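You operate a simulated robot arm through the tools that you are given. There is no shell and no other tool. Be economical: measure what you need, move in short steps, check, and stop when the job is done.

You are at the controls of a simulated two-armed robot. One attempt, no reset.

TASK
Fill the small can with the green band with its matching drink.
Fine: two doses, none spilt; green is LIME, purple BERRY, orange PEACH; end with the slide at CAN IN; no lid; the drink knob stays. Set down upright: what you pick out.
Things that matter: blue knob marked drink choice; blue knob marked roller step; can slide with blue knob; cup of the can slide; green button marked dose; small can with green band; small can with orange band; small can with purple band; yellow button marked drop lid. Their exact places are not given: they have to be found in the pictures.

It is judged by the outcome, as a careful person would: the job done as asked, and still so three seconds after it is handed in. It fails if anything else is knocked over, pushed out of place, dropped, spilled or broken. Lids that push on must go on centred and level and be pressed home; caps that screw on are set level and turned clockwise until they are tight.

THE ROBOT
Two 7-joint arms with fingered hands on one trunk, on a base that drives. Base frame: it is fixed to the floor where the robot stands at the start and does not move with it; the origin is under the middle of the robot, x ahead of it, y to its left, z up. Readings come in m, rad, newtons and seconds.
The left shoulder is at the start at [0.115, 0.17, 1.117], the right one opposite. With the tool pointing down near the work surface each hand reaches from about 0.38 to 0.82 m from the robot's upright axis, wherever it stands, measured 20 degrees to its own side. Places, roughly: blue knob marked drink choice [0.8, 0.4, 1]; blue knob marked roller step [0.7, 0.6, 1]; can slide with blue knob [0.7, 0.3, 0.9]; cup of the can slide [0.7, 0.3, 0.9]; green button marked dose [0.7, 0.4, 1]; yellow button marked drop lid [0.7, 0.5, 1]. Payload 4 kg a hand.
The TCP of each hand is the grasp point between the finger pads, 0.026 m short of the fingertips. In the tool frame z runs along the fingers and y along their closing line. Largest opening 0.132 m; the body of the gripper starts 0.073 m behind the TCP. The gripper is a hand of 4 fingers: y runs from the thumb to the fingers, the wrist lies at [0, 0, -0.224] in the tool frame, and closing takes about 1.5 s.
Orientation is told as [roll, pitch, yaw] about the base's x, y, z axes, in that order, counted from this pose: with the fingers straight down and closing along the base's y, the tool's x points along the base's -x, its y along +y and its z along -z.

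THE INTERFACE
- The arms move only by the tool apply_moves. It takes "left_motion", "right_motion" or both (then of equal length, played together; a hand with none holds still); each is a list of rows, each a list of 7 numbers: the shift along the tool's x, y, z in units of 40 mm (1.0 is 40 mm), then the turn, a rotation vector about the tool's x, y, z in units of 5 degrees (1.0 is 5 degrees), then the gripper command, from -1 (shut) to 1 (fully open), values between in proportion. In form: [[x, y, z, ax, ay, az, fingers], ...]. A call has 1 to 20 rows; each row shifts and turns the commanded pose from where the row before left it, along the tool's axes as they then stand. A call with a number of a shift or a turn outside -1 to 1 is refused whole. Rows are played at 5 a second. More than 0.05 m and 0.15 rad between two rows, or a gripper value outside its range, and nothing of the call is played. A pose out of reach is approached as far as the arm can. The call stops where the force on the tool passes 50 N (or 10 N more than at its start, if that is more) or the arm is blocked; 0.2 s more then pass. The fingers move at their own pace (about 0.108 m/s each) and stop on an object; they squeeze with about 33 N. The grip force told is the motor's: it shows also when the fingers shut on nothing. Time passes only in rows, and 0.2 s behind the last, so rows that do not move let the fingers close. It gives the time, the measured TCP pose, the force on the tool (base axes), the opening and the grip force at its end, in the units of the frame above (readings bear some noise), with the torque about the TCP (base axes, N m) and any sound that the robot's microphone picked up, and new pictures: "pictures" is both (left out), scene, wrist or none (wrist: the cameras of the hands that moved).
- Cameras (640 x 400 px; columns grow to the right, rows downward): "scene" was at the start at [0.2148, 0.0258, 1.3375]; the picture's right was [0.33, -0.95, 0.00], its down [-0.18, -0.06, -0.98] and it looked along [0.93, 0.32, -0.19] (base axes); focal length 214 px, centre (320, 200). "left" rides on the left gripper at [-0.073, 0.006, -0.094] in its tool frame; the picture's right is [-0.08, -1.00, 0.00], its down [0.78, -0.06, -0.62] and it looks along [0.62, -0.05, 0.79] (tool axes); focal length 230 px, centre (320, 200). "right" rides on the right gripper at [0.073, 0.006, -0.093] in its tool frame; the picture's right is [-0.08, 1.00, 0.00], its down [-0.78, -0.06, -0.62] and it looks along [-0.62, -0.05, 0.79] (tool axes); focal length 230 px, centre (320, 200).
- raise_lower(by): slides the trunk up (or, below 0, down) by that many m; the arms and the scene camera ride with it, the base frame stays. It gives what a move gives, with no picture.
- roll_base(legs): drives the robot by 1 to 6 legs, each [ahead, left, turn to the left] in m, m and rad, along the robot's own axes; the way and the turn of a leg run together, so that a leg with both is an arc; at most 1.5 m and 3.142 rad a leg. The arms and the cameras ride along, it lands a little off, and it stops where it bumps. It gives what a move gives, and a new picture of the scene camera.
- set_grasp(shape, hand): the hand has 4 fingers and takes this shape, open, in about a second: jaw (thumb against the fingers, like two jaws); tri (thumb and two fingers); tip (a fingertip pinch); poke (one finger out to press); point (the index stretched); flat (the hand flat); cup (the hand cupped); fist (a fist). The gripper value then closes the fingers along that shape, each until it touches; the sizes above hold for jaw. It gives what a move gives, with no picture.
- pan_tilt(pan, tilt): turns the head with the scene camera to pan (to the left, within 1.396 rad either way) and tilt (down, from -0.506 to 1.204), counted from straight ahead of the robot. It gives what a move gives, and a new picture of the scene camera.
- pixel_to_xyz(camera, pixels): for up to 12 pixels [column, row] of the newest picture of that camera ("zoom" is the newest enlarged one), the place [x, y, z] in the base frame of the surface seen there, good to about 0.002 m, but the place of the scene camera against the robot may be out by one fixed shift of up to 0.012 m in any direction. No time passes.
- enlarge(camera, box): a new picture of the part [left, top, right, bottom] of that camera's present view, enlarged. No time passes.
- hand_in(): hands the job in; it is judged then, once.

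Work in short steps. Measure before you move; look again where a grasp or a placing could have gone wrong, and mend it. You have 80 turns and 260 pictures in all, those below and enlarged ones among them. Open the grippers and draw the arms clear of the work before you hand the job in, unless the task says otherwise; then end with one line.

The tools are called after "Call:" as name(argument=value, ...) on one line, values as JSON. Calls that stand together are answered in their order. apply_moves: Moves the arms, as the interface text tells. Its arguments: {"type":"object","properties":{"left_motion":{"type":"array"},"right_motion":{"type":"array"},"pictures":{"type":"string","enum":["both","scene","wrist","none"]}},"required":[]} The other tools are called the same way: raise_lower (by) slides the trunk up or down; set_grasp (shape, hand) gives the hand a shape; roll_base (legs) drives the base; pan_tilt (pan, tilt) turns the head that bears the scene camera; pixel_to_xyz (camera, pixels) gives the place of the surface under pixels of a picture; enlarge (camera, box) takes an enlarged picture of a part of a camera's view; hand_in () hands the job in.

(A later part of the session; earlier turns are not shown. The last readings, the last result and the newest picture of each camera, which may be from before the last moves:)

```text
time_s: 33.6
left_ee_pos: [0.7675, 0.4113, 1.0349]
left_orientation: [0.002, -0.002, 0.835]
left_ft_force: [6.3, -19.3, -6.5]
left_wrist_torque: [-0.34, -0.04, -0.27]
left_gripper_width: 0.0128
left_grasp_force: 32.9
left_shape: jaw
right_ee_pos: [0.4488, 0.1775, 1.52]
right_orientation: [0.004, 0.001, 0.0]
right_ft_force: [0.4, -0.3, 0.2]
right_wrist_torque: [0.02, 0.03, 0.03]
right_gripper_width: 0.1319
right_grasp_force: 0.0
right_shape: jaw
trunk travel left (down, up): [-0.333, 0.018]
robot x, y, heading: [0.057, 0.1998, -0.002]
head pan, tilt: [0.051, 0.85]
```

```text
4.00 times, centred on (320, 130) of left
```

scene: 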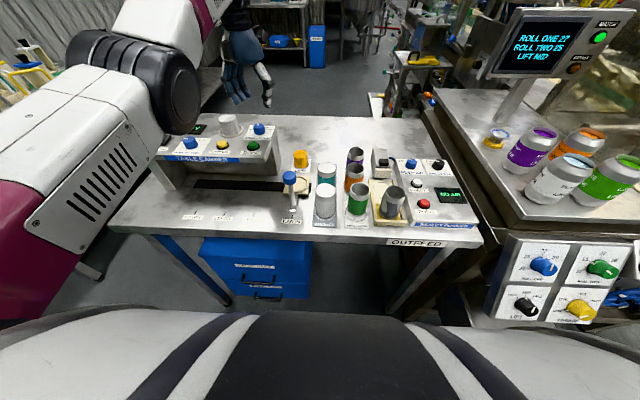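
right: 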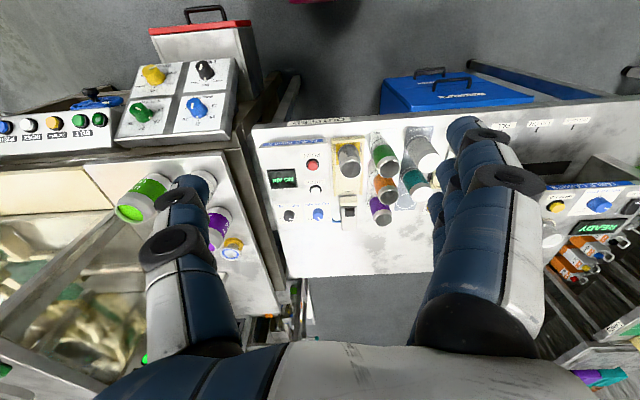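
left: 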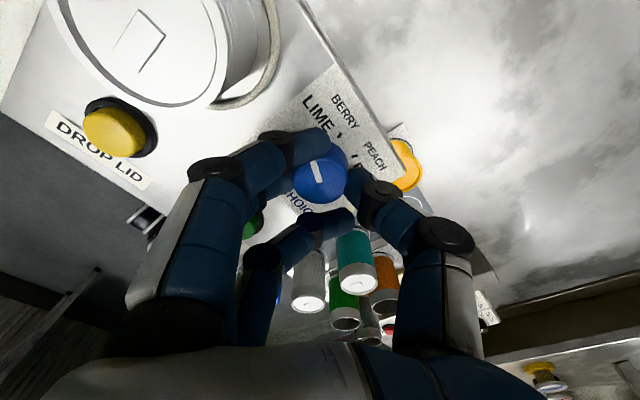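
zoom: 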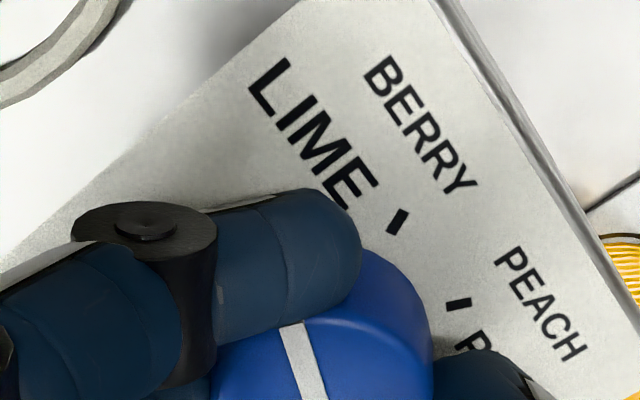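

I open slightly and lift ~7 cm to read the knob.

Call:
apply_moves(left_motion=[[0, 0, 0, 0, 0, 0, -0.22], [0, 0, 0, 0, 0, 0, -0.22], [0, 0, 0, 0, 0, 0, -0.22], [0, 0, -0.6, 0, 0, 0, -0.22], [0, 0, -0.6, 0, 0, 0, -0.22], [0, 0, -0.6, 0, 0, 0, -0.22]], pictures="wrist")

Call:
enlarge(camera="left", box=[240, 80, 400, 180])

```text
time_s: 35.0
left_ee_pos: [0.7664, 0.4134, 1.1085]
left_orientation: [0.003, 0.001, 0.837]
left_ft_force: [0.9, -0.5, 0.3]
left_wrist_torque: [-0.06, 0.0, 0.01]
left_gripper_width: 0.0507
left_grasp_force: 0.0
left_shape: jaw
right_ee_pos: [0.4474, 0.1804, 1.5203]
right_orientation: [0.001, -0.003, 0.0]
right_ft_force: [-0.2, -0.3, 0.2]
right_wrist_torque: [-0.03, -0.03, 0.0]
right_gripper_width: 0.1319
right_grasp_force: 0.2
right_shape: jaw
trunk travel left (down, up): [-0.333, 0.018]
robot x, y, heading: [0.0585, 0.2016, -0.004]
head pan, tilt: [0.051, 0.85]
```

left: 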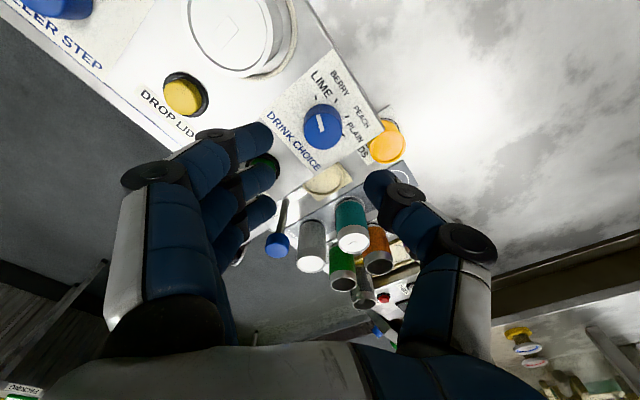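

```text
4.00 times, centred on (320, 130) of left
```

zoom: 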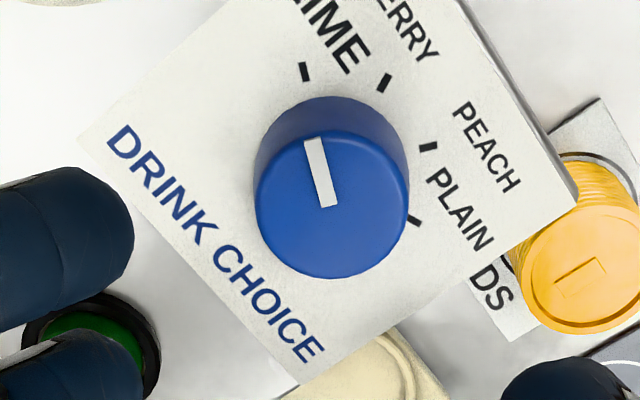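

The pointer is on the LIME mark. Now I look at the cans' spacing from the scene camera.

Call:
enlarge(camera="scene", box=[276, 140, 420, 230])

Call:
pan_tilt(pan=-0.05, tilt=1.0)

```text
4.44 times, centred on (348, 185) of scene
```

zoom: 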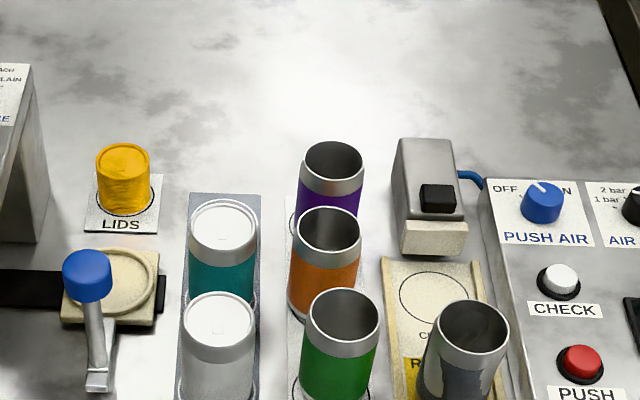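

```text
time_s: 35.7
left_ee_pos: [0.768, 0.414, 1.1067]
left_orientation: [0.002, 0.001, 0.837]
left_ft_force: [-0.1, 0.6, -0.1]
left_wrist_torque: [0.0, 0.02, -0.03]
left_gripper_width: 0.051
left_grasp_force: 0.0
left_shape: jaw
right_ee_pos: [0.4473, 0.1811, 1.5207]
right_orientation: [-0.002, -0.001, -0.001]
right_ft_force: [-0.4, 0.1, -0.1]
right_wrist_torque: [0.01, 0.02, 0.03]
right_gripper_width: 0.1319
right_grasp_force: 0.1
right_shape: jaw
trunk travel left (down, up): [-0.333, 0.018]
robot x, y, heading: [0.0567, 0.2055, -0.003]
head pan, tilt: [-0.051, 1.0]
```

scene: 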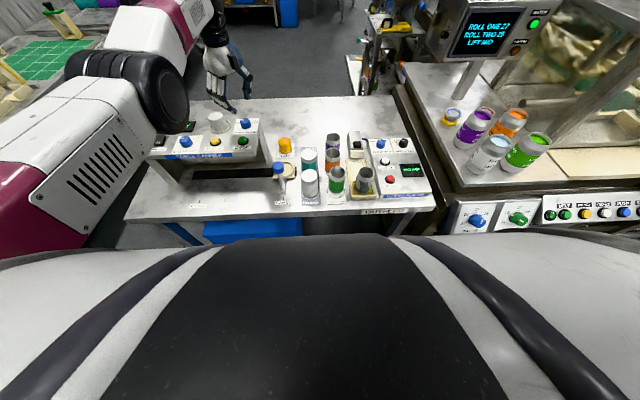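

Call:
enlarge(camera="scene", box=[264, 130, 392, 210])

Call:
pixel_to_xyz(camera="zoom", pixels=[[365, 190], [365, 230], [325, 207], [405, 207], [230, 210], [345, 108], [345, 140], [500, 210], [459, 205], [360, 300], [225, 130], [262, 212]])

```text
5.00 times, centred on (328, 170) of scene
```

zoom: 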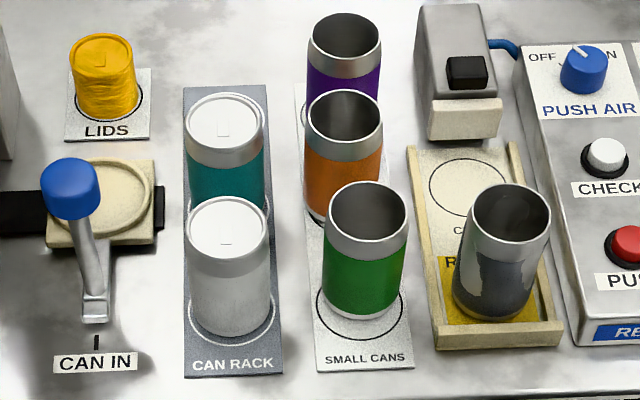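

```text
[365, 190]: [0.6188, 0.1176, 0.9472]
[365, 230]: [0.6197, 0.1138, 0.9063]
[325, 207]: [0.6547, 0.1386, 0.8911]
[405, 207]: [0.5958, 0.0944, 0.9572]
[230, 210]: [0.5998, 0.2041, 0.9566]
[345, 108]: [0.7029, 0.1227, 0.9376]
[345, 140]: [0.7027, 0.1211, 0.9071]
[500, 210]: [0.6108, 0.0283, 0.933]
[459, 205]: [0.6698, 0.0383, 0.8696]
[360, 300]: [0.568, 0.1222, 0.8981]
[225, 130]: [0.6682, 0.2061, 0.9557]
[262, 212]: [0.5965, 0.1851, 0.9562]
```

Cans are 53 mm wide with ~30 mm gaps; the green can is at ≈(0.594, 0.118), rim z≈0.957. I clear the right arm outward and bring the left hand above the green can, yaw 0, open 80 mm.

Call:
apply_moves(left_motion=[[0, 0, -0.4, 0, 0, 0, -0.22], [0.84, -0.17, 0, 0, 0, 0, -0.22], [0.84, -0.17, 0, 0, 0, 0, -0.22], [0.84, -0.17, 0, 0, 0, 0, -0.22], [0.84, -0.17, 0, 0, 0, 0, -0.22], [0.84, -0.17, 0, 0, 0, 0, -0.22], [0.84, -0.17, 0, 0, 0, 0, 0.15], [0.84, -0.17, 0, 0, 0, 0, 0.15], [0.84, -0.17, 0, 0, 0, 0, 0.15], [0.84, -0.17, 0, 0, 0, 0, 0.15], [0.84, -0.17, 0, 0, 0, 0, 0.15], [0, 0, 0, 0, 0, 0.96, 0.15], [0, 0, 0, 0, 0, 0.96, 0.15], [0, 0, 0, 0, 0, 0.96, 0.15], [0, 0, 0, 0, 0, 0.96, 0.15], [0, 0, 0, 0, 0, 0.96, 0.15], [0, 0, 0, 0, 0, 0.96, 0.15], [0, 0, 0, 0, 0, 0.96, 0.15], [0, 0, 0, 0, 0, 0.96, 0.15], [0, 0, 0, 0, 0, 0.96, 0.15]], right_motion=[[0, -0.7, 0, 0, 0, 0, 1], [0, -0.7, 0, 0, 0, 0, 1], [0, -0.7, 0, 0, 0, 0, 1], [0, -0.7, 0, 0, 0, 0, 1], [0, -0.7, 0, 0, 0, 0, 1], [0, -0.7, 0, 0, 0, 0, 1], [0, -0.7, 0, 0, 0, 0, 1], [0, -0.7, 0, 0, 0, 0, 1], [0, -0.7, 0, 0, 0, 0, 1], [0, -0.7, 0, 0, 0, 0, 1], [0, 0, 0, 0, 0, 0, 1], [0, 0, 0, 0, 0, 0, 1], [0, 0, 0, 0, 0, 0, 1], [0, 0, 0, 0, 0, 0, 1], [0, 0, 0, 0, 0, 0, 1], [0, 0, 0, 0, 0, 0, 1], [0, 0, 0, 0, 0, 0, 1], [0, 0, 0, 0, 0, 0, 1], [0, 0, 0, 0, 0, 0, 1], [0, 0, 0, 0, 0, 0, 1]])

```text
time_s: 39.9
left_ee_pos: [0.7172, 0.1832, 1.1369]
left_orientation: [-0.01, -0.006, 0.112]
left_ft_force: [-0.7, -0.6, 0.3]
left_wrist_torque: [0.01, 0.0, 0.0]
left_gripper_width: 0.0754
left_grasp_force: 0.0
left_shape: jaw
left hand out of reach, approached as far as the arm can: row 2, 3, 4, 5, 6, 7, 8, 9, 10, 11
right_ee_pos: [0.4444, -0.0993, 1.5229]
right_orientation: [0.0, 0.0, 0.0]
right_ft_force: [-0.1, -0.5, -1.0]
right_wrist_torque: [0.01, -0.02, 0.0]
right_gripper_width: 0.1321
right_grasp_force: 0.0
right_shape: jaw
trunk travel left (down, up): [-0.333, 0.018]
robot x, y, heading: [0.0566, 0.2055, -0.005]
head pan, tilt: [-0.051, 1.0]
```

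scene: 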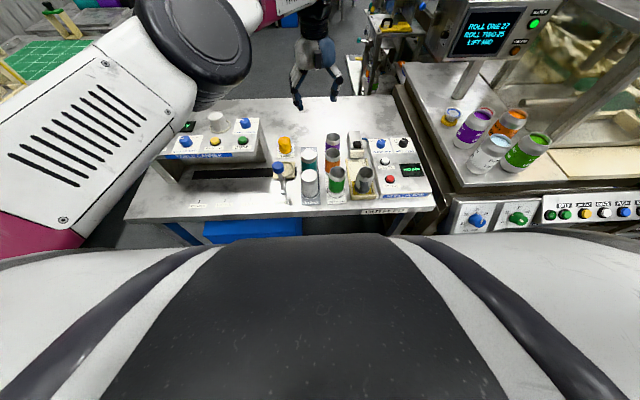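
right: 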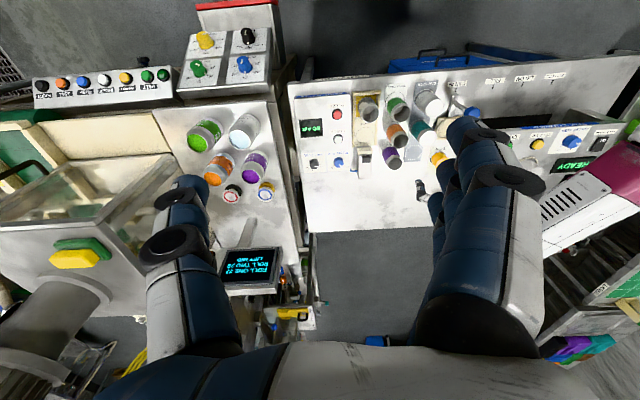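
left: 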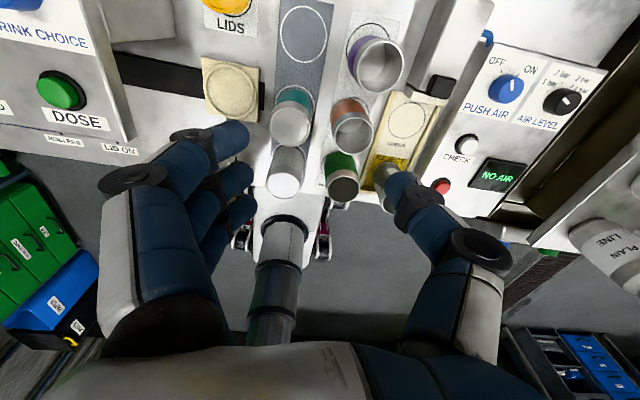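

The arm lags when pulling inward. I pull it back toward the can in small steps and see how it tracks.

Call:
apply_moves(left_motion=[[0.5, 0, -0.3, 0, 0, 0.5, 0.15], [0.6, -0.2, -0.3, 0, 0, 0.5, 0.15], [0.6, -0.2, -0.3, 0, 0, 0.28, 0.15], [0.6, -0.3, 0, 0, 0, 0, 0.15], [0.6, -0.4, 0, 0, 0, 0, 0.15], [0, 0, 0, 0, 0, 0, 0.15]], pictures="none")

```text
time_s: 41.5
left_ee_pos: [0.614, 0.1522, 1.18]
left_orientation: [-0.064, 0.008, 0.05]
left_ft_force: [0.6, 0.1, 0.3]
left_wrist_torque: [-0.01, -0.01, 0.03]
left_gripper_width: 0.0756
left_grasp_force: 0.1
left_shape: jaw
right_ee_pos: [0.4445, -0.0979, 1.5233]
right_orientation: [0.0, 0.001, -0.002]
right_ft_force: [0.0, 0.3, 0.1]
right_wrist_torque: [0.0, 0.02, -0.02]
right_gripper_width: 0.1322
right_grasp_force: 0.0
right_shape: jaw
trunk travel left (down, up): [-0.333, 0.018]
robot x, y, heading: [0.0547, 0.2038, 0.002]
head pan, tilt: [-0.051, 1.0]
stopped in row 6 (left hand): the arm was blocked; the commanded pose is now the measured one
```

The arm reports being blocked; I look at the scene to see why before moving the base right.

Call:
pan_tilt(pan=0.0, tilt=0.75)

```text
time_s: 42.3
left_ee_pos: [0.6137, 0.1508, 1.179]
left_orientation: [-0.065, 0.011, 0.052]
left_ft_force: [-1.1, -0.2, 0.3]
left_wrist_torque: [-0.01, -0.03, 0.03]
left_gripper_width: 0.0756
left_grasp_force: 0.1
left_shape: jaw
right_ee_pos: [0.4445, -0.0988, 1.5225]
right_orientation: [0.001, 0.0, 0.001]
right_ft_force: [-0.1, 0.1, 0.3]
right_wrist_torque: [0.01, 0.0, 0.0]
right_gripper_width: 0.1317
right_grasp_force: 0.0
right_shape: jaw
trunk travel left (down, up): [-0.333, 0.018]
robot x, y, heading: [0.0625, 0.2057, -0.002]
head pan, tilt: [0.0, 0.75]
```

scene: 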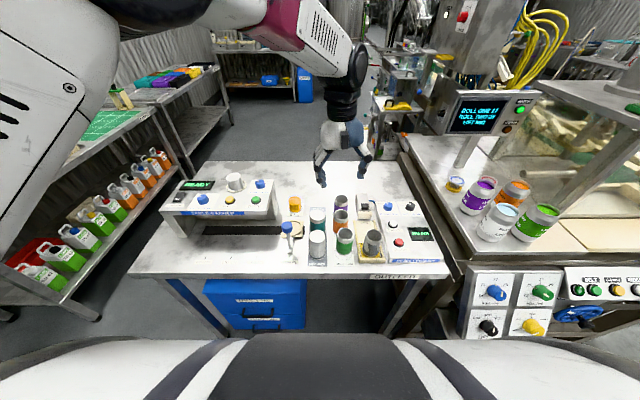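

The left elbow rides high and the hand is crossing inward. I drive 0.12 m to the right so that the can lies in the left hand's easier zone.

Call:
roll_base(legs=[[0, -0.12, 0]])

Call:
apply_moves(left_motion=[[0.25, 0.6, 0, -0.7, -0.1, 0.6, 0.15], [0.25, 0.6, 0, 0, 0, 0, 0.15], [0, 0.6, 0, 0, 0, 0, 0.15], [0, 0.3, 0, 0, 0, 0, 0.15], [0, 0, 0, 0, 0, 0, 0.15]], pictures="wrist")

```text
time_s: 44.0
left_ee_pos: [0.6143, 0.0329, 1.1801]
left_orientation: [-0.064, 0.01, 0.055]
left_ft_force: [0.2, -0.4, -0.2]
left_wrist_torque: [0.01, 0.01, 0.02]
left_gripper_width: 0.0753
left_grasp_force: 0.1
left_shape: jaw
right_ee_pos: [0.4446, -0.2168, 1.522]
right_orientation: [0.0, -0.001, 0.005]
right_ft_force: [0.2, 0.2, 0.3]
right_wrist_torque: [-0.01, 0.04, 0.02]
right_gripper_width: 0.1319
right_grasp_force: 0.0
right_shape: jaw
trunk travel left (down, up): [-0.333, 0.018]
robot x, y, heading: [0.0599, 0.0809, 0.006]
head pan, tilt: [0.0, 0.75]
```

scene: 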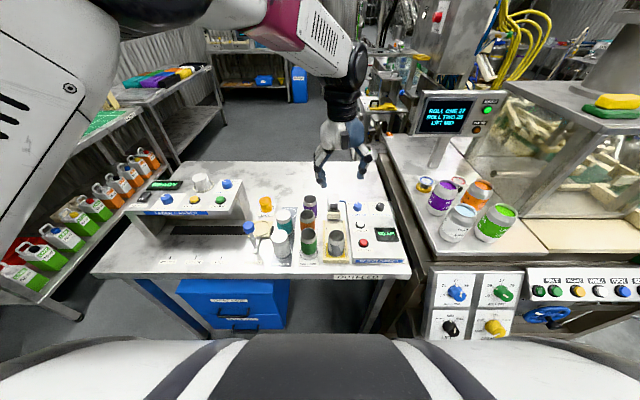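

```text
time_s: 45.2
left_ee_pos: [0.5913, 0.1147, 1.1767]
left_orientation: [-0.005, -0.002, 0.0]
left_ft_force: [0.3, -0.1, -0.5]
left_wrist_torque: [0.0, 0.01, -0.05]
left_gripper_width: 0.0754
left_grasp_force: 0.0
left_shape: jaw
right_ee_pos: [0.4451, -0.2167, 1.5222]
right_orientation: [0.0, 0.0, 0.004]
right_ft_force: [0.2, 0.1, 0.4]
right_wrist_torque: [0.01, 0.0, 0.03]
right_gripper_width: 0.1318
right_grasp_force: 0.1
right_shape: jaw
trunk travel left (down, up): [-0.333, 0.018]
robot x, y, heading: [0.0551, 0.0843, 0.003]
head pan, tilt: [0.0, 0.75]
```

left: 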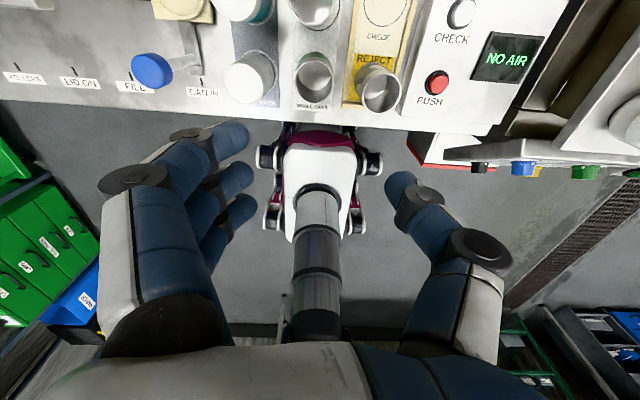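

Tracking is good here. The green can's rim is at about (314,78) in the wrist view; I measure it.

Call:
enlarge(camera="left", box=[224, 20, 416, 140])

Call:
pixel_to_xyz(camera="left", pixels=[[314, 102], [314, 94], [297, 78], [332, 78], [314, 61], [314, 57], [270, 80], [358, 85]])

```text
3.33 times, centred on (320, 80) of left
```

zoom: 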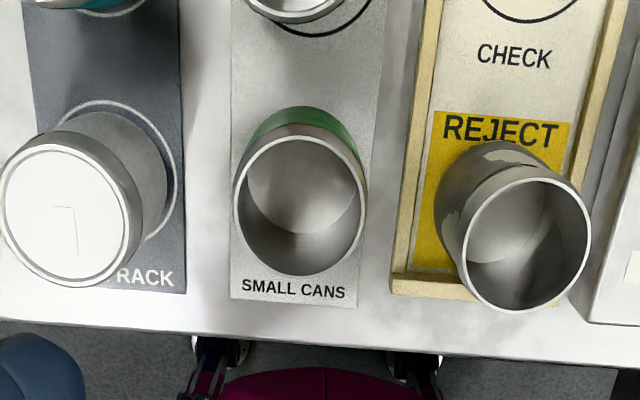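

```text
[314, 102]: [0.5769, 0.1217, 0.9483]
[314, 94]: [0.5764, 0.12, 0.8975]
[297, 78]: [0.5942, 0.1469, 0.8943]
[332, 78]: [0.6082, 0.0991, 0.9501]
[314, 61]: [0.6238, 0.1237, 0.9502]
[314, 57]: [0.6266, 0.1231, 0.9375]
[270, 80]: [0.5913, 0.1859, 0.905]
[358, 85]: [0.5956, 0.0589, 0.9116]
```

Green can centre ≈(0.600, 0.123), rim z 0.950. I align and descend to just above the rim.

Call:
apply_moves(left_motion=[[-0.22, 0.2, 0.3, 0, 0, 0, 0.15], [0, 0, 0.9, 0, 0, 0, 0.15], [0, 0, 0.9, 0, 0, 0, 0.15], [0, 0, 0.9, 0, 0, 0, 0.15], [0, 0, 0.9, 0, 0, 0, 0.15], [0, 0, 0.7, 0, 0, 0, 0.15], [0, 0, 0, 0, 0, 0, 0.15]], pictures="wrist")

Call:
enlarge(camera="scene", box=[240, 160, 400, 260])

```text
time_s: 47.0
left_ee_pos: [0.6202, 0.1506, 1.0073]
left_orientation: [-0.054, -0.008, 0.085]
left_ft_force: [-0.5, 0.0, 1.4]
left_wrist_torque: [0.02, 0.01, -0.01]
left_gripper_width: 0.0753
left_grasp_force: 0.1
left_shape: jaw
right_ee_pos: [0.4462, -0.2156, 1.523]
right_orientation: [0.0, -0.001, 0.004]
right_ft_force: [-0.8, 0.2, -0.8]
right_wrist_torque: [-0.02, 0.0, 0.01]
right_gripper_width: 0.1319
right_grasp_force: 0.0
right_shape: jaw
trunk travel left (down, up): [-0.333, 0.018]
robot x, y, heading: [0.0616, 0.0841, 0.005]
head pan, tilt: [0.0, 0.75]
stopped in row 7 (left hand): the arm was blocked; the commanded pose is now the measured one
```

left: 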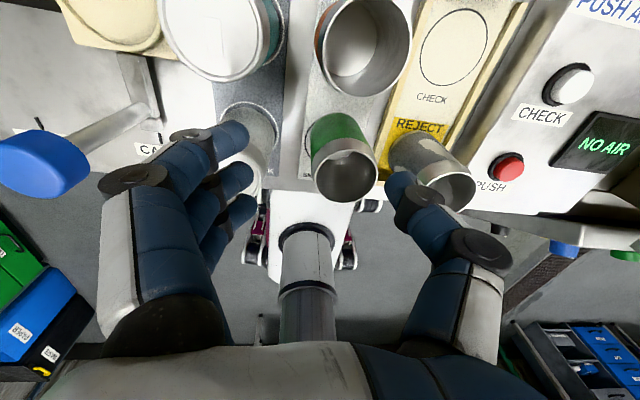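

```text
4.00 times, centred on (320, 210) of scene
```

zoom: 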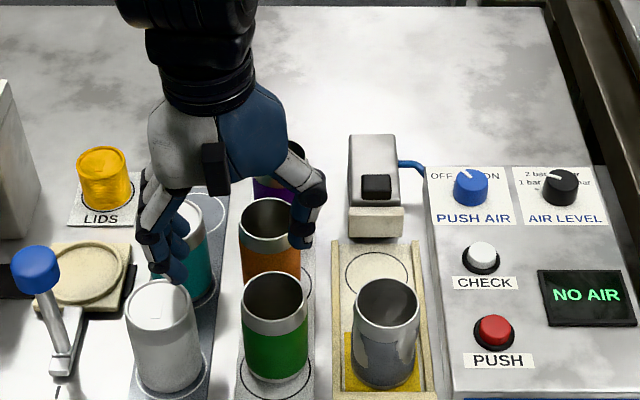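

The joint limits bite at this low height with the trunk so high. I lift the hand, level it, then lower the trunk.

Call:
apply_moves(left_motion=[[0, 0, -0.9, 0, 0, 0, 0.15], [0, 0, -0.9, 0, 0, 0, 0.15], [0, 0, -0.9, 0, 0, 0, 0.15], [0.5, -0.6, -0.7, -0.6, 0.1, 0.95, 0.15], [0, 0, -0.7, 0, 0, 0, 0.15], [0, 0, 0, 0, 0, 0, 0.15]], pictures="none")

Call:
raise_lower(by=-0.14)

```text
time_s: 48.4
left_ee_pos: [0.6101, 0.1491, 1.181]
left_orientation: [-0.062, 0.009, 0.05]
left_ft_force: [-0.4, -0.3, 0.9]
left_wrist_torque: [0.01, -0.02, -0.01]
left_gripper_width: 0.0754
left_grasp_force: 0.0
left_shape: jaw
right_ee_pos: [0.4454, -0.217, 1.5229]
right_orientation: [0.001, 0.001, 0.005]
right_ft_force: [0.2, 0.1, 0.1]
right_wrist_torque: [-0.02, 0.0, 0.01]
right_gripper_width: 0.1319
right_grasp_force: 0.1
right_shape: jaw
trunk travel left (down, up): [-0.333, 0.018]
robot x, y, heading: [0.06, 0.0873, -0.001]
head pan, tilt: [0.0, 0.75]
```

```text
time_s: 50.0
left_ee_pos: [0.6073, 0.1443, 1.0404]
left_orientation: [-0.065, 0.008, 0.048]
left_ft_force: [-0.4, 0.4, -0.1]
left_wrist_torque: [0.01, 0.0, 0.0]
left_gripper_width: 0.0755
left_grasp_force: 0.0
left_shape: jaw
right_ee_pos: [0.4707, -0.2159, 1.3624]
right_orientation: [0.0, 0.055, 0.004]
right_ft_force: [-0.8, -0.1, 0.5]
right_wrist_torque: [-0.01, -0.01, -0.02]
right_gripper_width: 0.1318
right_grasp_force: 0.0
right_shape: jaw
trunk travel left (down, up): [-0.193, 0.158]
robot x, y, heading: [0.0575, 0.0865, 0.001]
head pan, tilt: [0.0, 0.75]
```

Call:
apply_moves(left_motion=[[0.1, -0.25, 0, -0.37, -0.05, 0.28, 0.15], [0.08, -0.28, 0, -0.37, -0.05, 0.27, 0.15], [0, 0, 0, 0, 0, 0, 0.15]], pictures="wrist")

```text
time_s: 50.9
left_ee_pos: [0.6017, 0.1228, 1.0438]
left_orientation: [-0.003, -0.003, 0.0]
left_ft_force: [0.5, -0.3, 0.2]
left_wrist_torque: [0.01, -0.02, 0.0]
left_gripper_width: 0.0753
left_grasp_force: 0.0
left_shape: jaw
right_ee_pos: [0.4733, -0.2156, 1.3618]
right_orientation: [0.0, 0.057, 0.003]
right_ft_force: [-0.4, 0.5, -0.8]
right_wrist_torque: [0.01, 0.02, 0.02]
right_gripper_width: 0.1318
right_grasp_force: 0.0
right_shape: jaw
trunk travel left (down, up): [-0.193, 0.158]
robot x, y, heading: [0.0609, 0.0814, 0.008]
head pan, tilt: [0.0, 0.75]
```

left: 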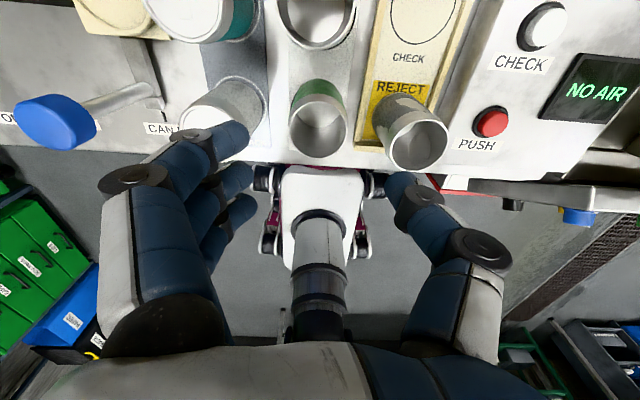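

Aligned over the green can (rim at (319,125), expected ~(320,129)). I descend to z≈0.965 and check.

Call:
apply_moves(left_motion=[[0, 0, 0.65, 0, 0, 0, 0.15], [0, 0, 0.65, 0, 0, 0, 0.15], [0, 0, 0.65, 0, 0, 0, 0.15], [0, 0, 0, 0, 0, 0, 0.15]], pictures="wrist")

Call:
enlarge(camera="scene", box=[240, 180, 400, 280])

```text
time_s: 52.0
left_ee_pos: [0.6069, 0.1254, 0.9745]
left_orientation: [-0.006, -0.02, 0.013]
left_ft_force: [0.8, -0.3, 0.8]
left_wrist_torque: [0.0, -0.01, -0.01]
left_gripper_width: 0.0754
left_grasp_force: 0.1
left_shape: jaw
right_ee_pos: [0.4726, -0.2159, 1.3627]
right_orientation: [0.001, 0.057, 0.004]
right_ft_force: [0.2, 0.0, -0.5]
right_wrist_torque: [-0.01, 0.02, -0.01]
right_gripper_width: 0.132
right_grasp_force: 0.1
right_shape: jaw
trunk travel left (down, up): [-0.193, 0.158]
robot x, y, heading: [0.0566, 0.0863, 0.0]
head pan, tilt: [0.0, 0.75]
stopped in row 4 (left hand): the arm was blocked; the commanded pose is now the measured one
```

left: 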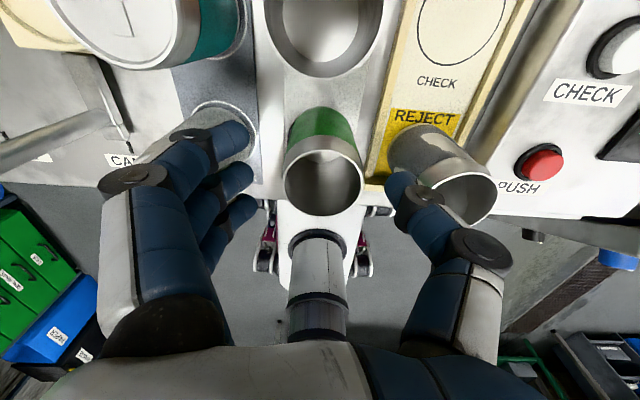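

```text
4.00 times, centred on (320, 230) of scene
```

zoom: 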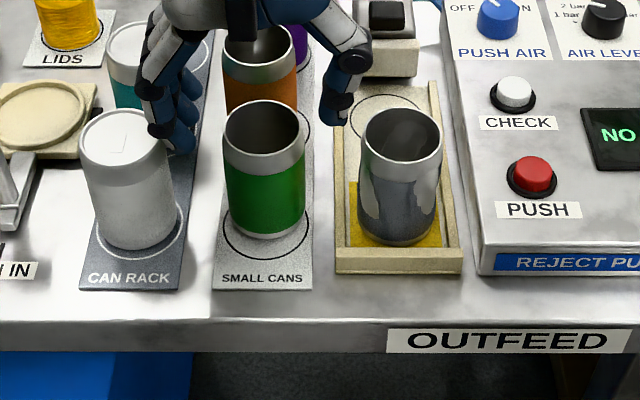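

Joint limit again, but lowering the trunk carries the hand straight down. Lower 0.03, then re-centre.

Call:
raise_lower(by=-0.03)

Call:
apply_moves(left_motion=[[0.17, -0.07, 0, -0.07, 0.23, 0.15, 0.15], [0, 0, 0, 0, 0, 0, 0.15]], pictures="wrist")

```text
time_s: 52.8
left_ee_pos: [0.6137, 0.1374, 0.952]
left_orientation: [-0.064, -0.009, 0.069]
left_ft_force: [-0.1, 0.5, 0.5]
left_wrist_torque: [0.0, -0.04, 0.02]
left_gripper_width: 0.0755
left_grasp_force: 0.0
left_shape: jaw
right_ee_pos: [0.4973, -0.2163, 1.3111]
right_orientation: [0.002, 0.117, 0.004]
right_ft_force: [-0.9, -0.3, -0.5]
right_wrist_torque: [-0.02, -0.04, -0.03]
right_gripper_width: 0.1318
right_grasp_force: 0.1
right_shape: jaw
trunk travel left (down, up): [-0.163, 0.188]
robot x, y, heading: [0.0575, 0.084, 0.005]
head pan, tilt: [0.0, 0.75]
```

```text
time_s: 53.4
left_ee_pos: [0.6086, 0.134, 0.9514]
left_orientation: [-0.059, 0.01, 0.05]
left_ft_force: [0.3, 0.2, 0.8]
left_wrist_torque: [0.01, 0.01, -0.02]
left_gripper_width: 0.0755
left_grasp_force: 0.2
left_shape: jaw
right_ee_pos: [0.4998, -0.2146, 1.3088]
right_orientation: [0.002, 0.117, 0.003]
right_ft_force: [0.8, 0.1, 0.6]
right_wrist_torque: [-0.01, 0.03, 0.01]
right_gripper_width: 0.132
right_grasp_force: 0.1
right_shape: jaw
trunk travel left (down, up): [-0.163, 0.188]
robot x, y, heading: [0.0583, 0.0841, 0.004]
head pan, tilt: [0.0, 0.75]
```

left: 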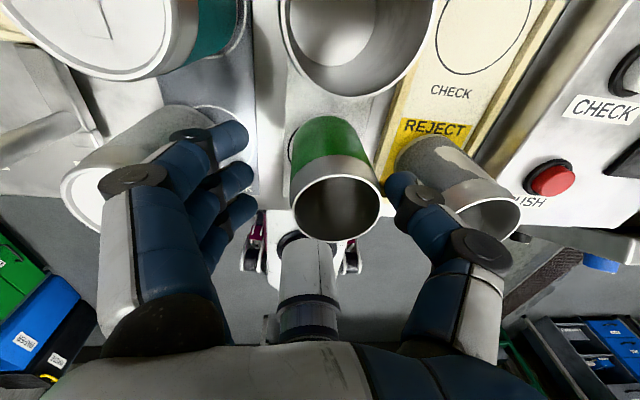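

The hand wanders because the can is too far inward for the left arm. I lift clear, then drive 0.15 m further right.

Call:
apply_moves(left_motion=[[0, -0.15, -0.5, 0, 0, 0, 0.15], [0, 0, -0.6, 0, 0, 0, 0.15], [0, 0, -0.7, 0, 0, 0, 0.15], [0, 0, -0.7, 0, 0, 0, 0.15], [0, 0, 0, 0, 0, 0, 0.15]], pictures="none")

Call:
roll_base(legs=[[0, -0.16, 0]])

```text
time_s: 54.6
left_ee_pos: [0.6065, 0.1281, 1.0531]
left_orientation: [-0.07, 0.01, 0.039]
left_ft_force: [0.8, -0.1, -0.4]
left_wrist_torque: [-0.01, 0.01, -0.01]
left_gripper_width: 0.0756
left_grasp_force: 0.0
left_shape: jaw
right_ee_pos: [0.4998, -0.2154, 1.3078]
right_orientation: [0.001, 0.118, 0.003]
right_ft_force: [-0.1, 0.7, 0.0]
right_wrist_torque: [-0.02, -0.02, -0.01]
right_gripper_width: 0.132
right_grasp_force: 0.1
right_shape: jaw
trunk travel left (down, up): [-0.163, 0.188]
robot x, y, heading: [0.0577, 0.0816, 0.009]
head pan, tilt: [0.0, 0.75]
```

```text
time_s: 56.2
left_ee_pos: [0.6063, 0.0291, 1.0598]
left_orientation: [-0.084, 0.002, 0.044]
left_ft_force: [0.2, 0.4, 0.2]
left_wrist_torque: [-0.02, -0.03, 0.01]
left_gripper_width: 0.0754
left_grasp_force: 0.0
left_shape: jaw
right_ee_pos: [0.4998, -0.3142, 1.3095]
right_orientation: [-0.002, 0.118, 0.01]
right_ft_force: [-0.6, -0.1, 0.1]
right_wrist_torque: [-0.04, 0.01, -0.04]
right_gripper_width: 0.132
right_grasp_force: 0.0
right_shape: jaw
trunk travel left (down, up): [-0.163, 0.188]
robot x, y, heading: [0.0558, -0.0187, 0.013]
head pan, tilt: [0.0, 0.75]
stopped in leg 1: the robot was blocked; the commanded pose is now the measured one
```

scene: 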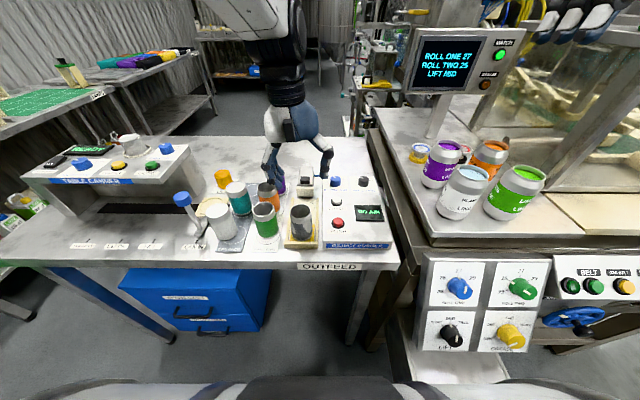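

The base bumped at y≈−0.02, which should suffice. I level the hand and move it back over the can at (0.601, 0.123).

Call:
apply_moves(left_motion=[[0.05, 0.6, 0, -0.48, 0, 0.25, 0.15], [0.05, 0.6, 0, -0.48, 0, 0.25, 0.15], [0, 0.6, 0, 0, 0, 0, 0.15], [0, 0.55, 0, 0, 0, 0, 0.15], [0, 0, 0.5, 0, 0, 0, 0.15], [0, 0, 0, 0, 0, 0, 0.15]], pictures="wrist")

Call:
pan_tilt(pan=0.3, tilt=0.75)

```text
time_s: 57.6
left_ee_pos: [0.5995, 0.1203, 1.0356]
left_orientation: [0.003, 0.0, -0.001]
left_ft_force: [0.0, -0.7, -0.2]
left_wrist_torque: [0.01, -0.02, 0.01]
left_gripper_width: 0.0756
left_grasp_force: 0.0
left_shape: jaw
right_ee_pos: [0.4994, -0.3168, 1.3083]
right_orientation: [0.003, 0.115, 0.01]
right_ft_force: [-0.1, 0.3, -0.5]
right_wrist_torque: [0.0, -0.01, 0.0]
right_gripper_width: 0.1319
right_grasp_force: 0.0
right_shape: jaw
trunk travel left (down, up): [-0.163, 0.188]
robot x, y, heading: [0.0581, -0.0195, 0.012]
head pan, tilt: [0.0, 0.75]
```

left: 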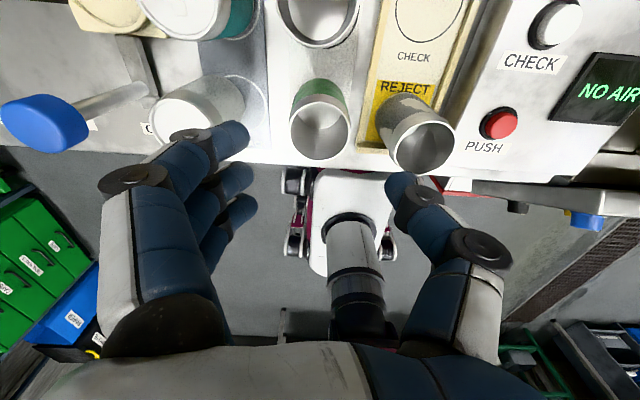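

```text
time_s: 58.4
left_ee_pos: [0.6, 0.1226, 1.0354]
left_orientation: [0.0, 0.002, 0.002]
left_ft_force: [-0.3, -0.6, 0.0]
left_wrist_torque: [-0.04, 0.01, 0.0]
left_gripper_width: 0.0752
left_grasp_force: 0.0
left_shape: jaw
right_ee_pos: [0.5009, -0.3164, 1.3087]
right_orientation: [0.002, 0.12, 0.008]
right_ft_force: [-0.3, 0.2, -0.2]
right_wrist_torque: [-0.06, -0.01, 0.02]
right_gripper_width: 0.1317
right_grasp_force: 0.0
right_shape: jaw
trunk travel left (down, up): [-0.163, 0.188]
robot x, y, heading: [0.0548, -0.0185, 0.011]
head pan, tilt: [0.3, 0.75]
```

scene: 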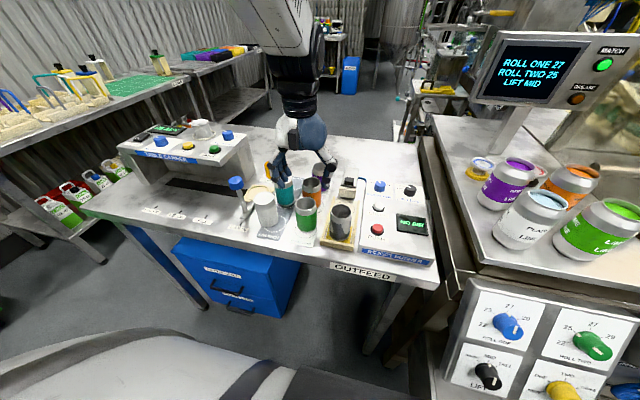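

Well aligned (rim centre (320,129)). Descend 60 mm and check tracking.

Call:
apply_moves(left_motion=[[0, 0, 0.5, 0, 0, 0, 0.15], [0, 0, 0.5, 0, 0, 0, 0.15], [0, 0, 0.5, 0, 0, 0, 0.15], [0, 0, 0, 0, 0, 0, 0.15]], pictures="none")

```text
time_s: 59.4
left_ee_pos: [0.6021, 0.1193, 0.976]
left_orientation: [0.002, -0.002, 0.003]
left_ft_force: [0.5, -0.4, -0.3]
left_wrist_torque: [0.01, 0.01, 0.01]
left_gripper_width: 0.0752
left_grasp_force: 0.2
left_shape: jaw
right_ee_pos: [0.4992, -0.3159, 1.3101]
right_orientation: [0.004, 0.115, 0.01]
right_ft_force: [-0.8, 0.0, 0.3]
right_wrist_torque: [0.0, 0.02, -0.01]
right_gripper_width: 0.1315
right_grasp_force: 0.1
right_shape: jaw
trunk travel left (down, up): [-0.163, 0.188]
robot x, y, heading: [0.0541, -0.0164, 0.006]
head pan, tilt: [0.3, 0.75]
```

Tracking well; continue down to z≈0.915.

Call:
apply_moves(left_motion=[[0, 0.07, 0.5, 0, 0, 0, 0.15], [0, 0, 0.5, 0, 0, 0, 0.15], [0, 0, 0.5, 0, 0, 0, 0.15], [0, 0, 0, 0, 0, 0, 0.15]], pictures="wrist")

Call:
enlarge(camera="scene", box=[220, 160, 380, 260])

```text
time_s: 60.4
left_ee_pos: [0.5995, 0.1234, 0.9168]
left_orientation: [-0.008, 0.0, 0.009]
left_ft_force: [-0.8, -0.1, -0.3]
left_wrist_torque: [-0.01, 0.01, 0.03]
left_gripper_width: 0.0756
left_grasp_force: 0.0
left_shape: jaw
right_ee_pos: [0.501, -0.3155, 1.3084]
right_orientation: [0.001, 0.116, 0.009]
right_ft_force: [0.9, 0.0, -0.8]
right_wrist_torque: [0.01, -0.02, 0.02]
right_gripper_width: 0.132
right_grasp_force: 0.1
right_shape: jaw
trunk travel left (down, up): [-0.163, 0.188]
robot x, y, heading: [0.0585, -0.0194, 0.013]
head pan, tilt: [0.3, 0.75]
```

left: 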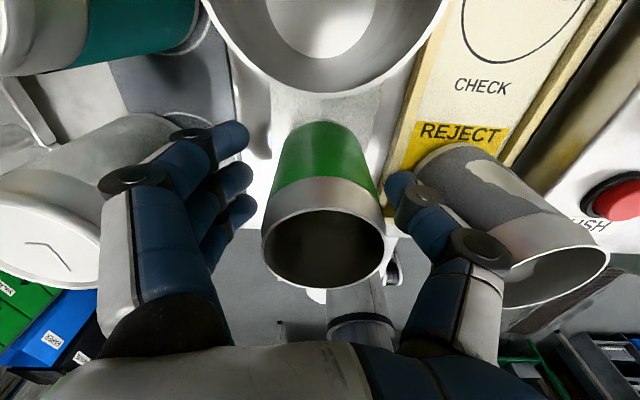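

```text
4.00 times, centred on (300, 210) of scene
```

zoom: 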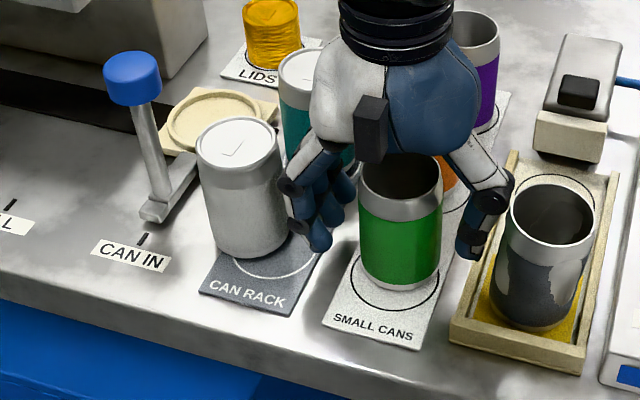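

The hand straddles the green can with no contact. Close on it.

Call:
apply_moves(left_motion=[[0, 0, 0, 0, 0, 0, -1], [0, 0, 0, 0, 0, 0, -1], [0, 0, 0, 0, 0, 0, -1], [0, 0, 0, 0, 0, 0, -1], [0, 0, 0, 0, 0, 0, -1], [0, 0, 0, 0, 0, 0, -1]], pictures="wrist")

Call:
enlarge(camera="scene", box=[220, 160, 380, 260])

```text
time_s: 61.8
left_ee_pos: [0.5993, 0.126, 0.9144]
left_orientation: [-0.006, 0.002, 0.011]
left_ft_force: [0.6, 0.7, 3.3]
left_wrist_torque: [0.04, 0.03, -0.03]
left_gripper_width: 0.0399
left_grasp_force: 32.8
left_shape: jaw
right_ee_pos: [0.5, -0.3165, 1.3104]
right_orientation: [0.001, 0.12, 0.008]
right_ft_force: [0.3, 0.9, 0.6]
right_wrist_torque: [0.01, 0.0, 0.0]
right_gripper_width: 0.1316
right_grasp_force: 0.1
right_shape: jaw
trunk travel left (down, up): [-0.163, 0.188]
robot x, y, heading: [0.0559, -0.0201, 0.013]
head pan, tilt: [0.3, 0.75]
```

left: 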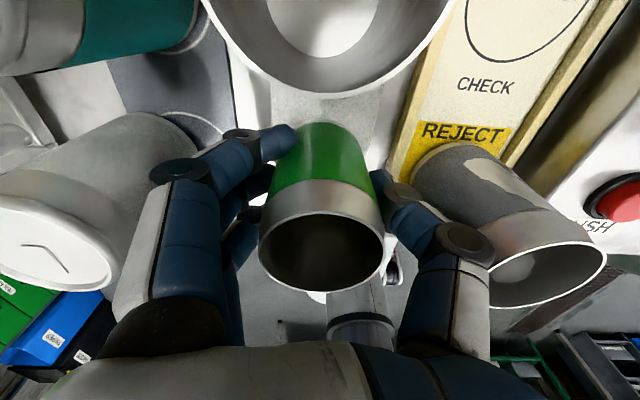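

```text
4.00 times, centred on (300, 210) of scene
```

zoom: 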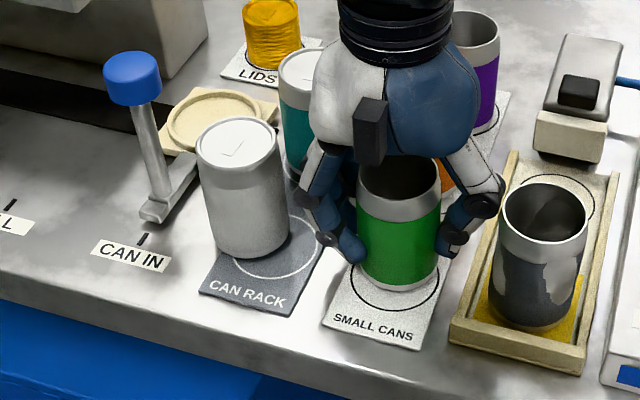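

Gripped (opening 40 mm, 33 N). The dark can beside the thumb may have shifted a hair; I lift the green can straight up and check.

Call:
apply_moves(left_motion=[[0, 0, -0.4, 0, 0, 0, -1], [0, 0, -0.6, 0, 0, 0, -1], [0, 0, -0.7, 0, 0, 0, -1], [0, 0, -0.7, 0, 0, 0, -1], [0, 0, -0.6, 0, 0, 0, -1], [0, 0, 0, 0, 0, 0, -1]], pictures="wrist")

Call:
enlarge(camera="scene", box=[220, 160, 380, 260])

```text
time_s: 63.2
left_ee_pos: [0.6002, 0.1279, 1.0337]
left_orientation: [-0.02, 0.015, 0.016]
left_ft_force: [-0.1, -0.4, -1.2]
left_wrist_torque: [0.02, -0.02, 0.02]
left_gripper_width: 0.0398
left_grasp_force: 33.2
left_shape: jaw
right_ee_pos: [0.5008, -0.3163, 1.3079]
right_orientation: [0.003, 0.119, 0.009]
right_ft_force: [-0.7, -0.7, -0.1]
right_wrist_torque: [0.02, 0.02, -0.03]
right_gripper_width: 0.1319
right_grasp_force: 0.1
right_shape: jaw
trunk travel left (down, up): [-0.163, 0.188]
robot x, y, heading: [0.0555, -0.0168, 0.005]
head pan, tilt: [0.3, 0.75]
```

left: 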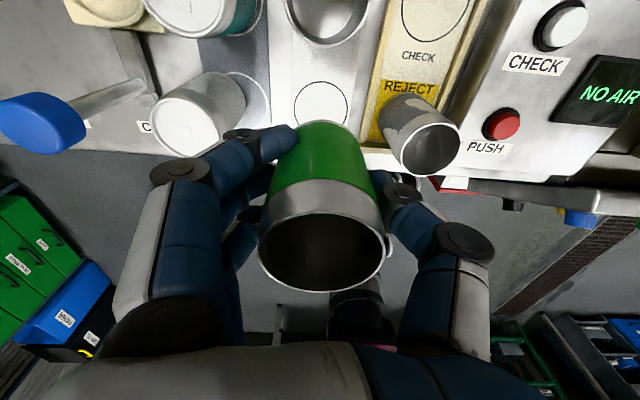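

```text
4.00 times, centred on (300, 210) of scene
```

zoom: 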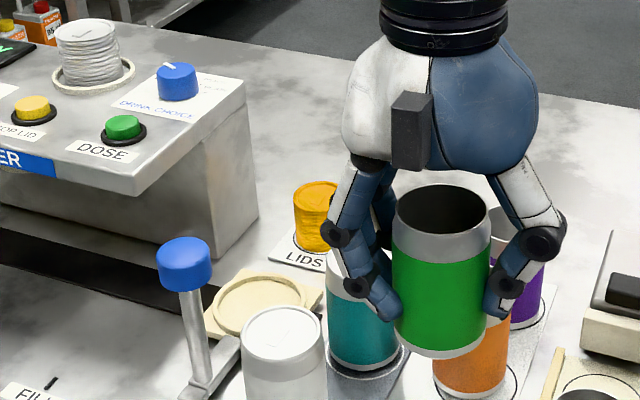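

Can lifted upright; its ring spot is empty and the others stand. I raise a little, level, go forward to x≈0.687, then left over to above the cup.

Call:
apply_moves(left_motion=[[0, 0, -0.4, -0.23, -0.17, 0.18, -1], [-0.55, 0, 0, 0, 0, 0, -1], [-0.55, 0, 0, 0, 0, 0, -1], [-0.55, 0, 0, 0, 0, 0, -1], [-0.52, 0, 0, 0, 0, 0, -1], [0, 0.6, 0, 0, 0, 0, -1], [0, 0.6, 0, 0, 0, 0, -1], [0, 0.6, 0, 0, 0, 0, -1], [0, 0.6, 0, 0, 0, 0, -1], [0, 0.6, 0, 0, 0, 0, -1], [0, 0.6, 0, 0, 0, 0, -1], [0, 0.5, 0, 0, 0, 0, -1], [0, 0, 0, 0, 0, 0, -1]], pictures="both")

Call:
enlarge(camera="scene", box=[180, 130, 372, 250])

```text
time_s: 66.0
left_ee_pos: [0.6893, 0.2872, 1.0587]
left_orientation: [0.024, -0.015, -0.014]
left_ft_force: [0.1, 1.1, 0.6]
left_wrist_torque: [0.0, -0.04, 0.03]
left_gripper_width: 0.0399
left_grasp_force: 32.9
left_shape: jaw
right_ee_pos: [0.5004, -0.3157, 1.3073]
right_orientation: [0.002, 0.118, 0.009]
right_ft_force: [0.5, 0.3, -1.0]
right_wrist_torque: [-0.01, 0.03, 0.0]
right_gripper_width: 0.1317
right_grasp_force: 0.2
right_shape: jaw
trunk travel left (down, up): [-0.163, 0.188]
robot x, y, heading: [0.0596, -0.0179, 0.01]
head pan, tilt: [0.3, 0.75]
```

scene: 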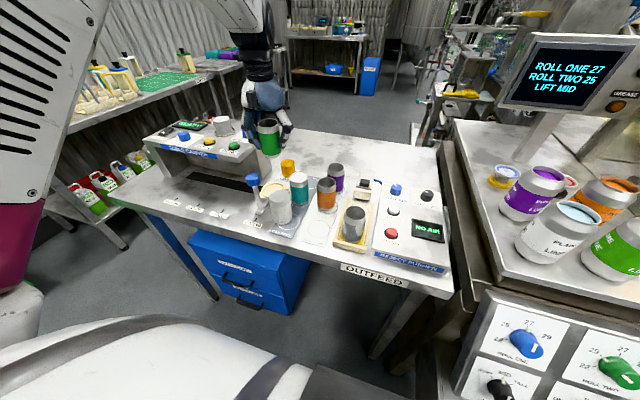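
left: 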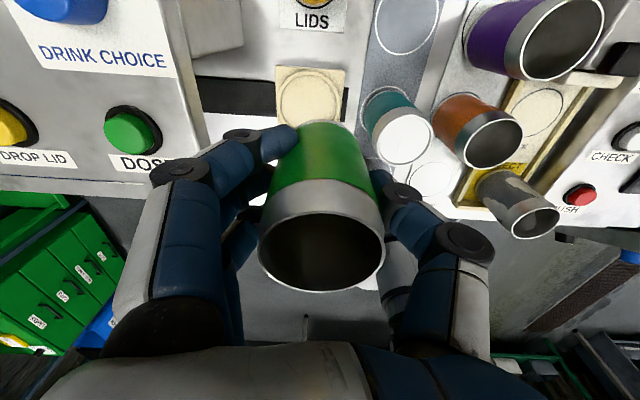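

```text
3.33 times, centred on (276, 190) of scene
```

zoom: 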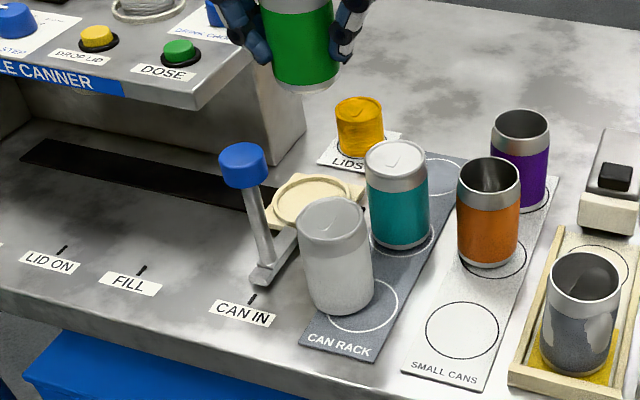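

Over the cup approach. The gray can seems off-centre in its ring; I measure it and the ring to see whether it was nudged, and measure the cup in the wrist view.

Call:
pixel_to_xyz(camera="zoom", pixels=[[333, 220], [300, 225], [368, 225], [333, 198], [397, 160], [488, 175], [345, 331], [398, 305], [336, 312], [428, 222], [521, 245], [522, 120]])

Call:
pixel_to_xyz(camera="left", pixels=[[281, 94], [340, 94], [310, 71], [310, 95], [280, 70], [343, 70]])

Call:
enlarge(camera="left", box=[256, 50, 384, 130])

```text
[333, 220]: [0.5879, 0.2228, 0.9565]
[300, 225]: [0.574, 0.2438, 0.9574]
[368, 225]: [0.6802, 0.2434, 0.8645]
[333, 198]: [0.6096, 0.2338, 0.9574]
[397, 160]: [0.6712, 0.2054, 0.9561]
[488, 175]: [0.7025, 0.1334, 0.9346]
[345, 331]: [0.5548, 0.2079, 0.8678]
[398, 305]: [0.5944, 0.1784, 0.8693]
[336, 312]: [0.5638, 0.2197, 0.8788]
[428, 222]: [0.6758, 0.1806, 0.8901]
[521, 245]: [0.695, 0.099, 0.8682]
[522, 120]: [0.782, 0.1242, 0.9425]
```

```text
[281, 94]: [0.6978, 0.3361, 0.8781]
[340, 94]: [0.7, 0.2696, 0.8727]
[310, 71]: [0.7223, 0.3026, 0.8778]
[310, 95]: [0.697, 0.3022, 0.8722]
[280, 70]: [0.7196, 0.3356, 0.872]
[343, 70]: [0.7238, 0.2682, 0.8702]
```

```text
5.00 times, centred on (320, 90) of left
```

zoom: 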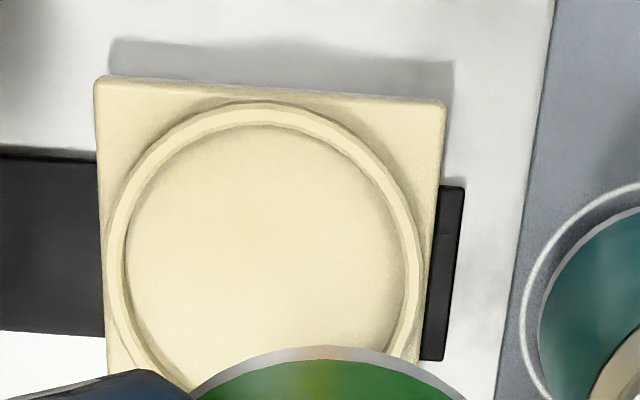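

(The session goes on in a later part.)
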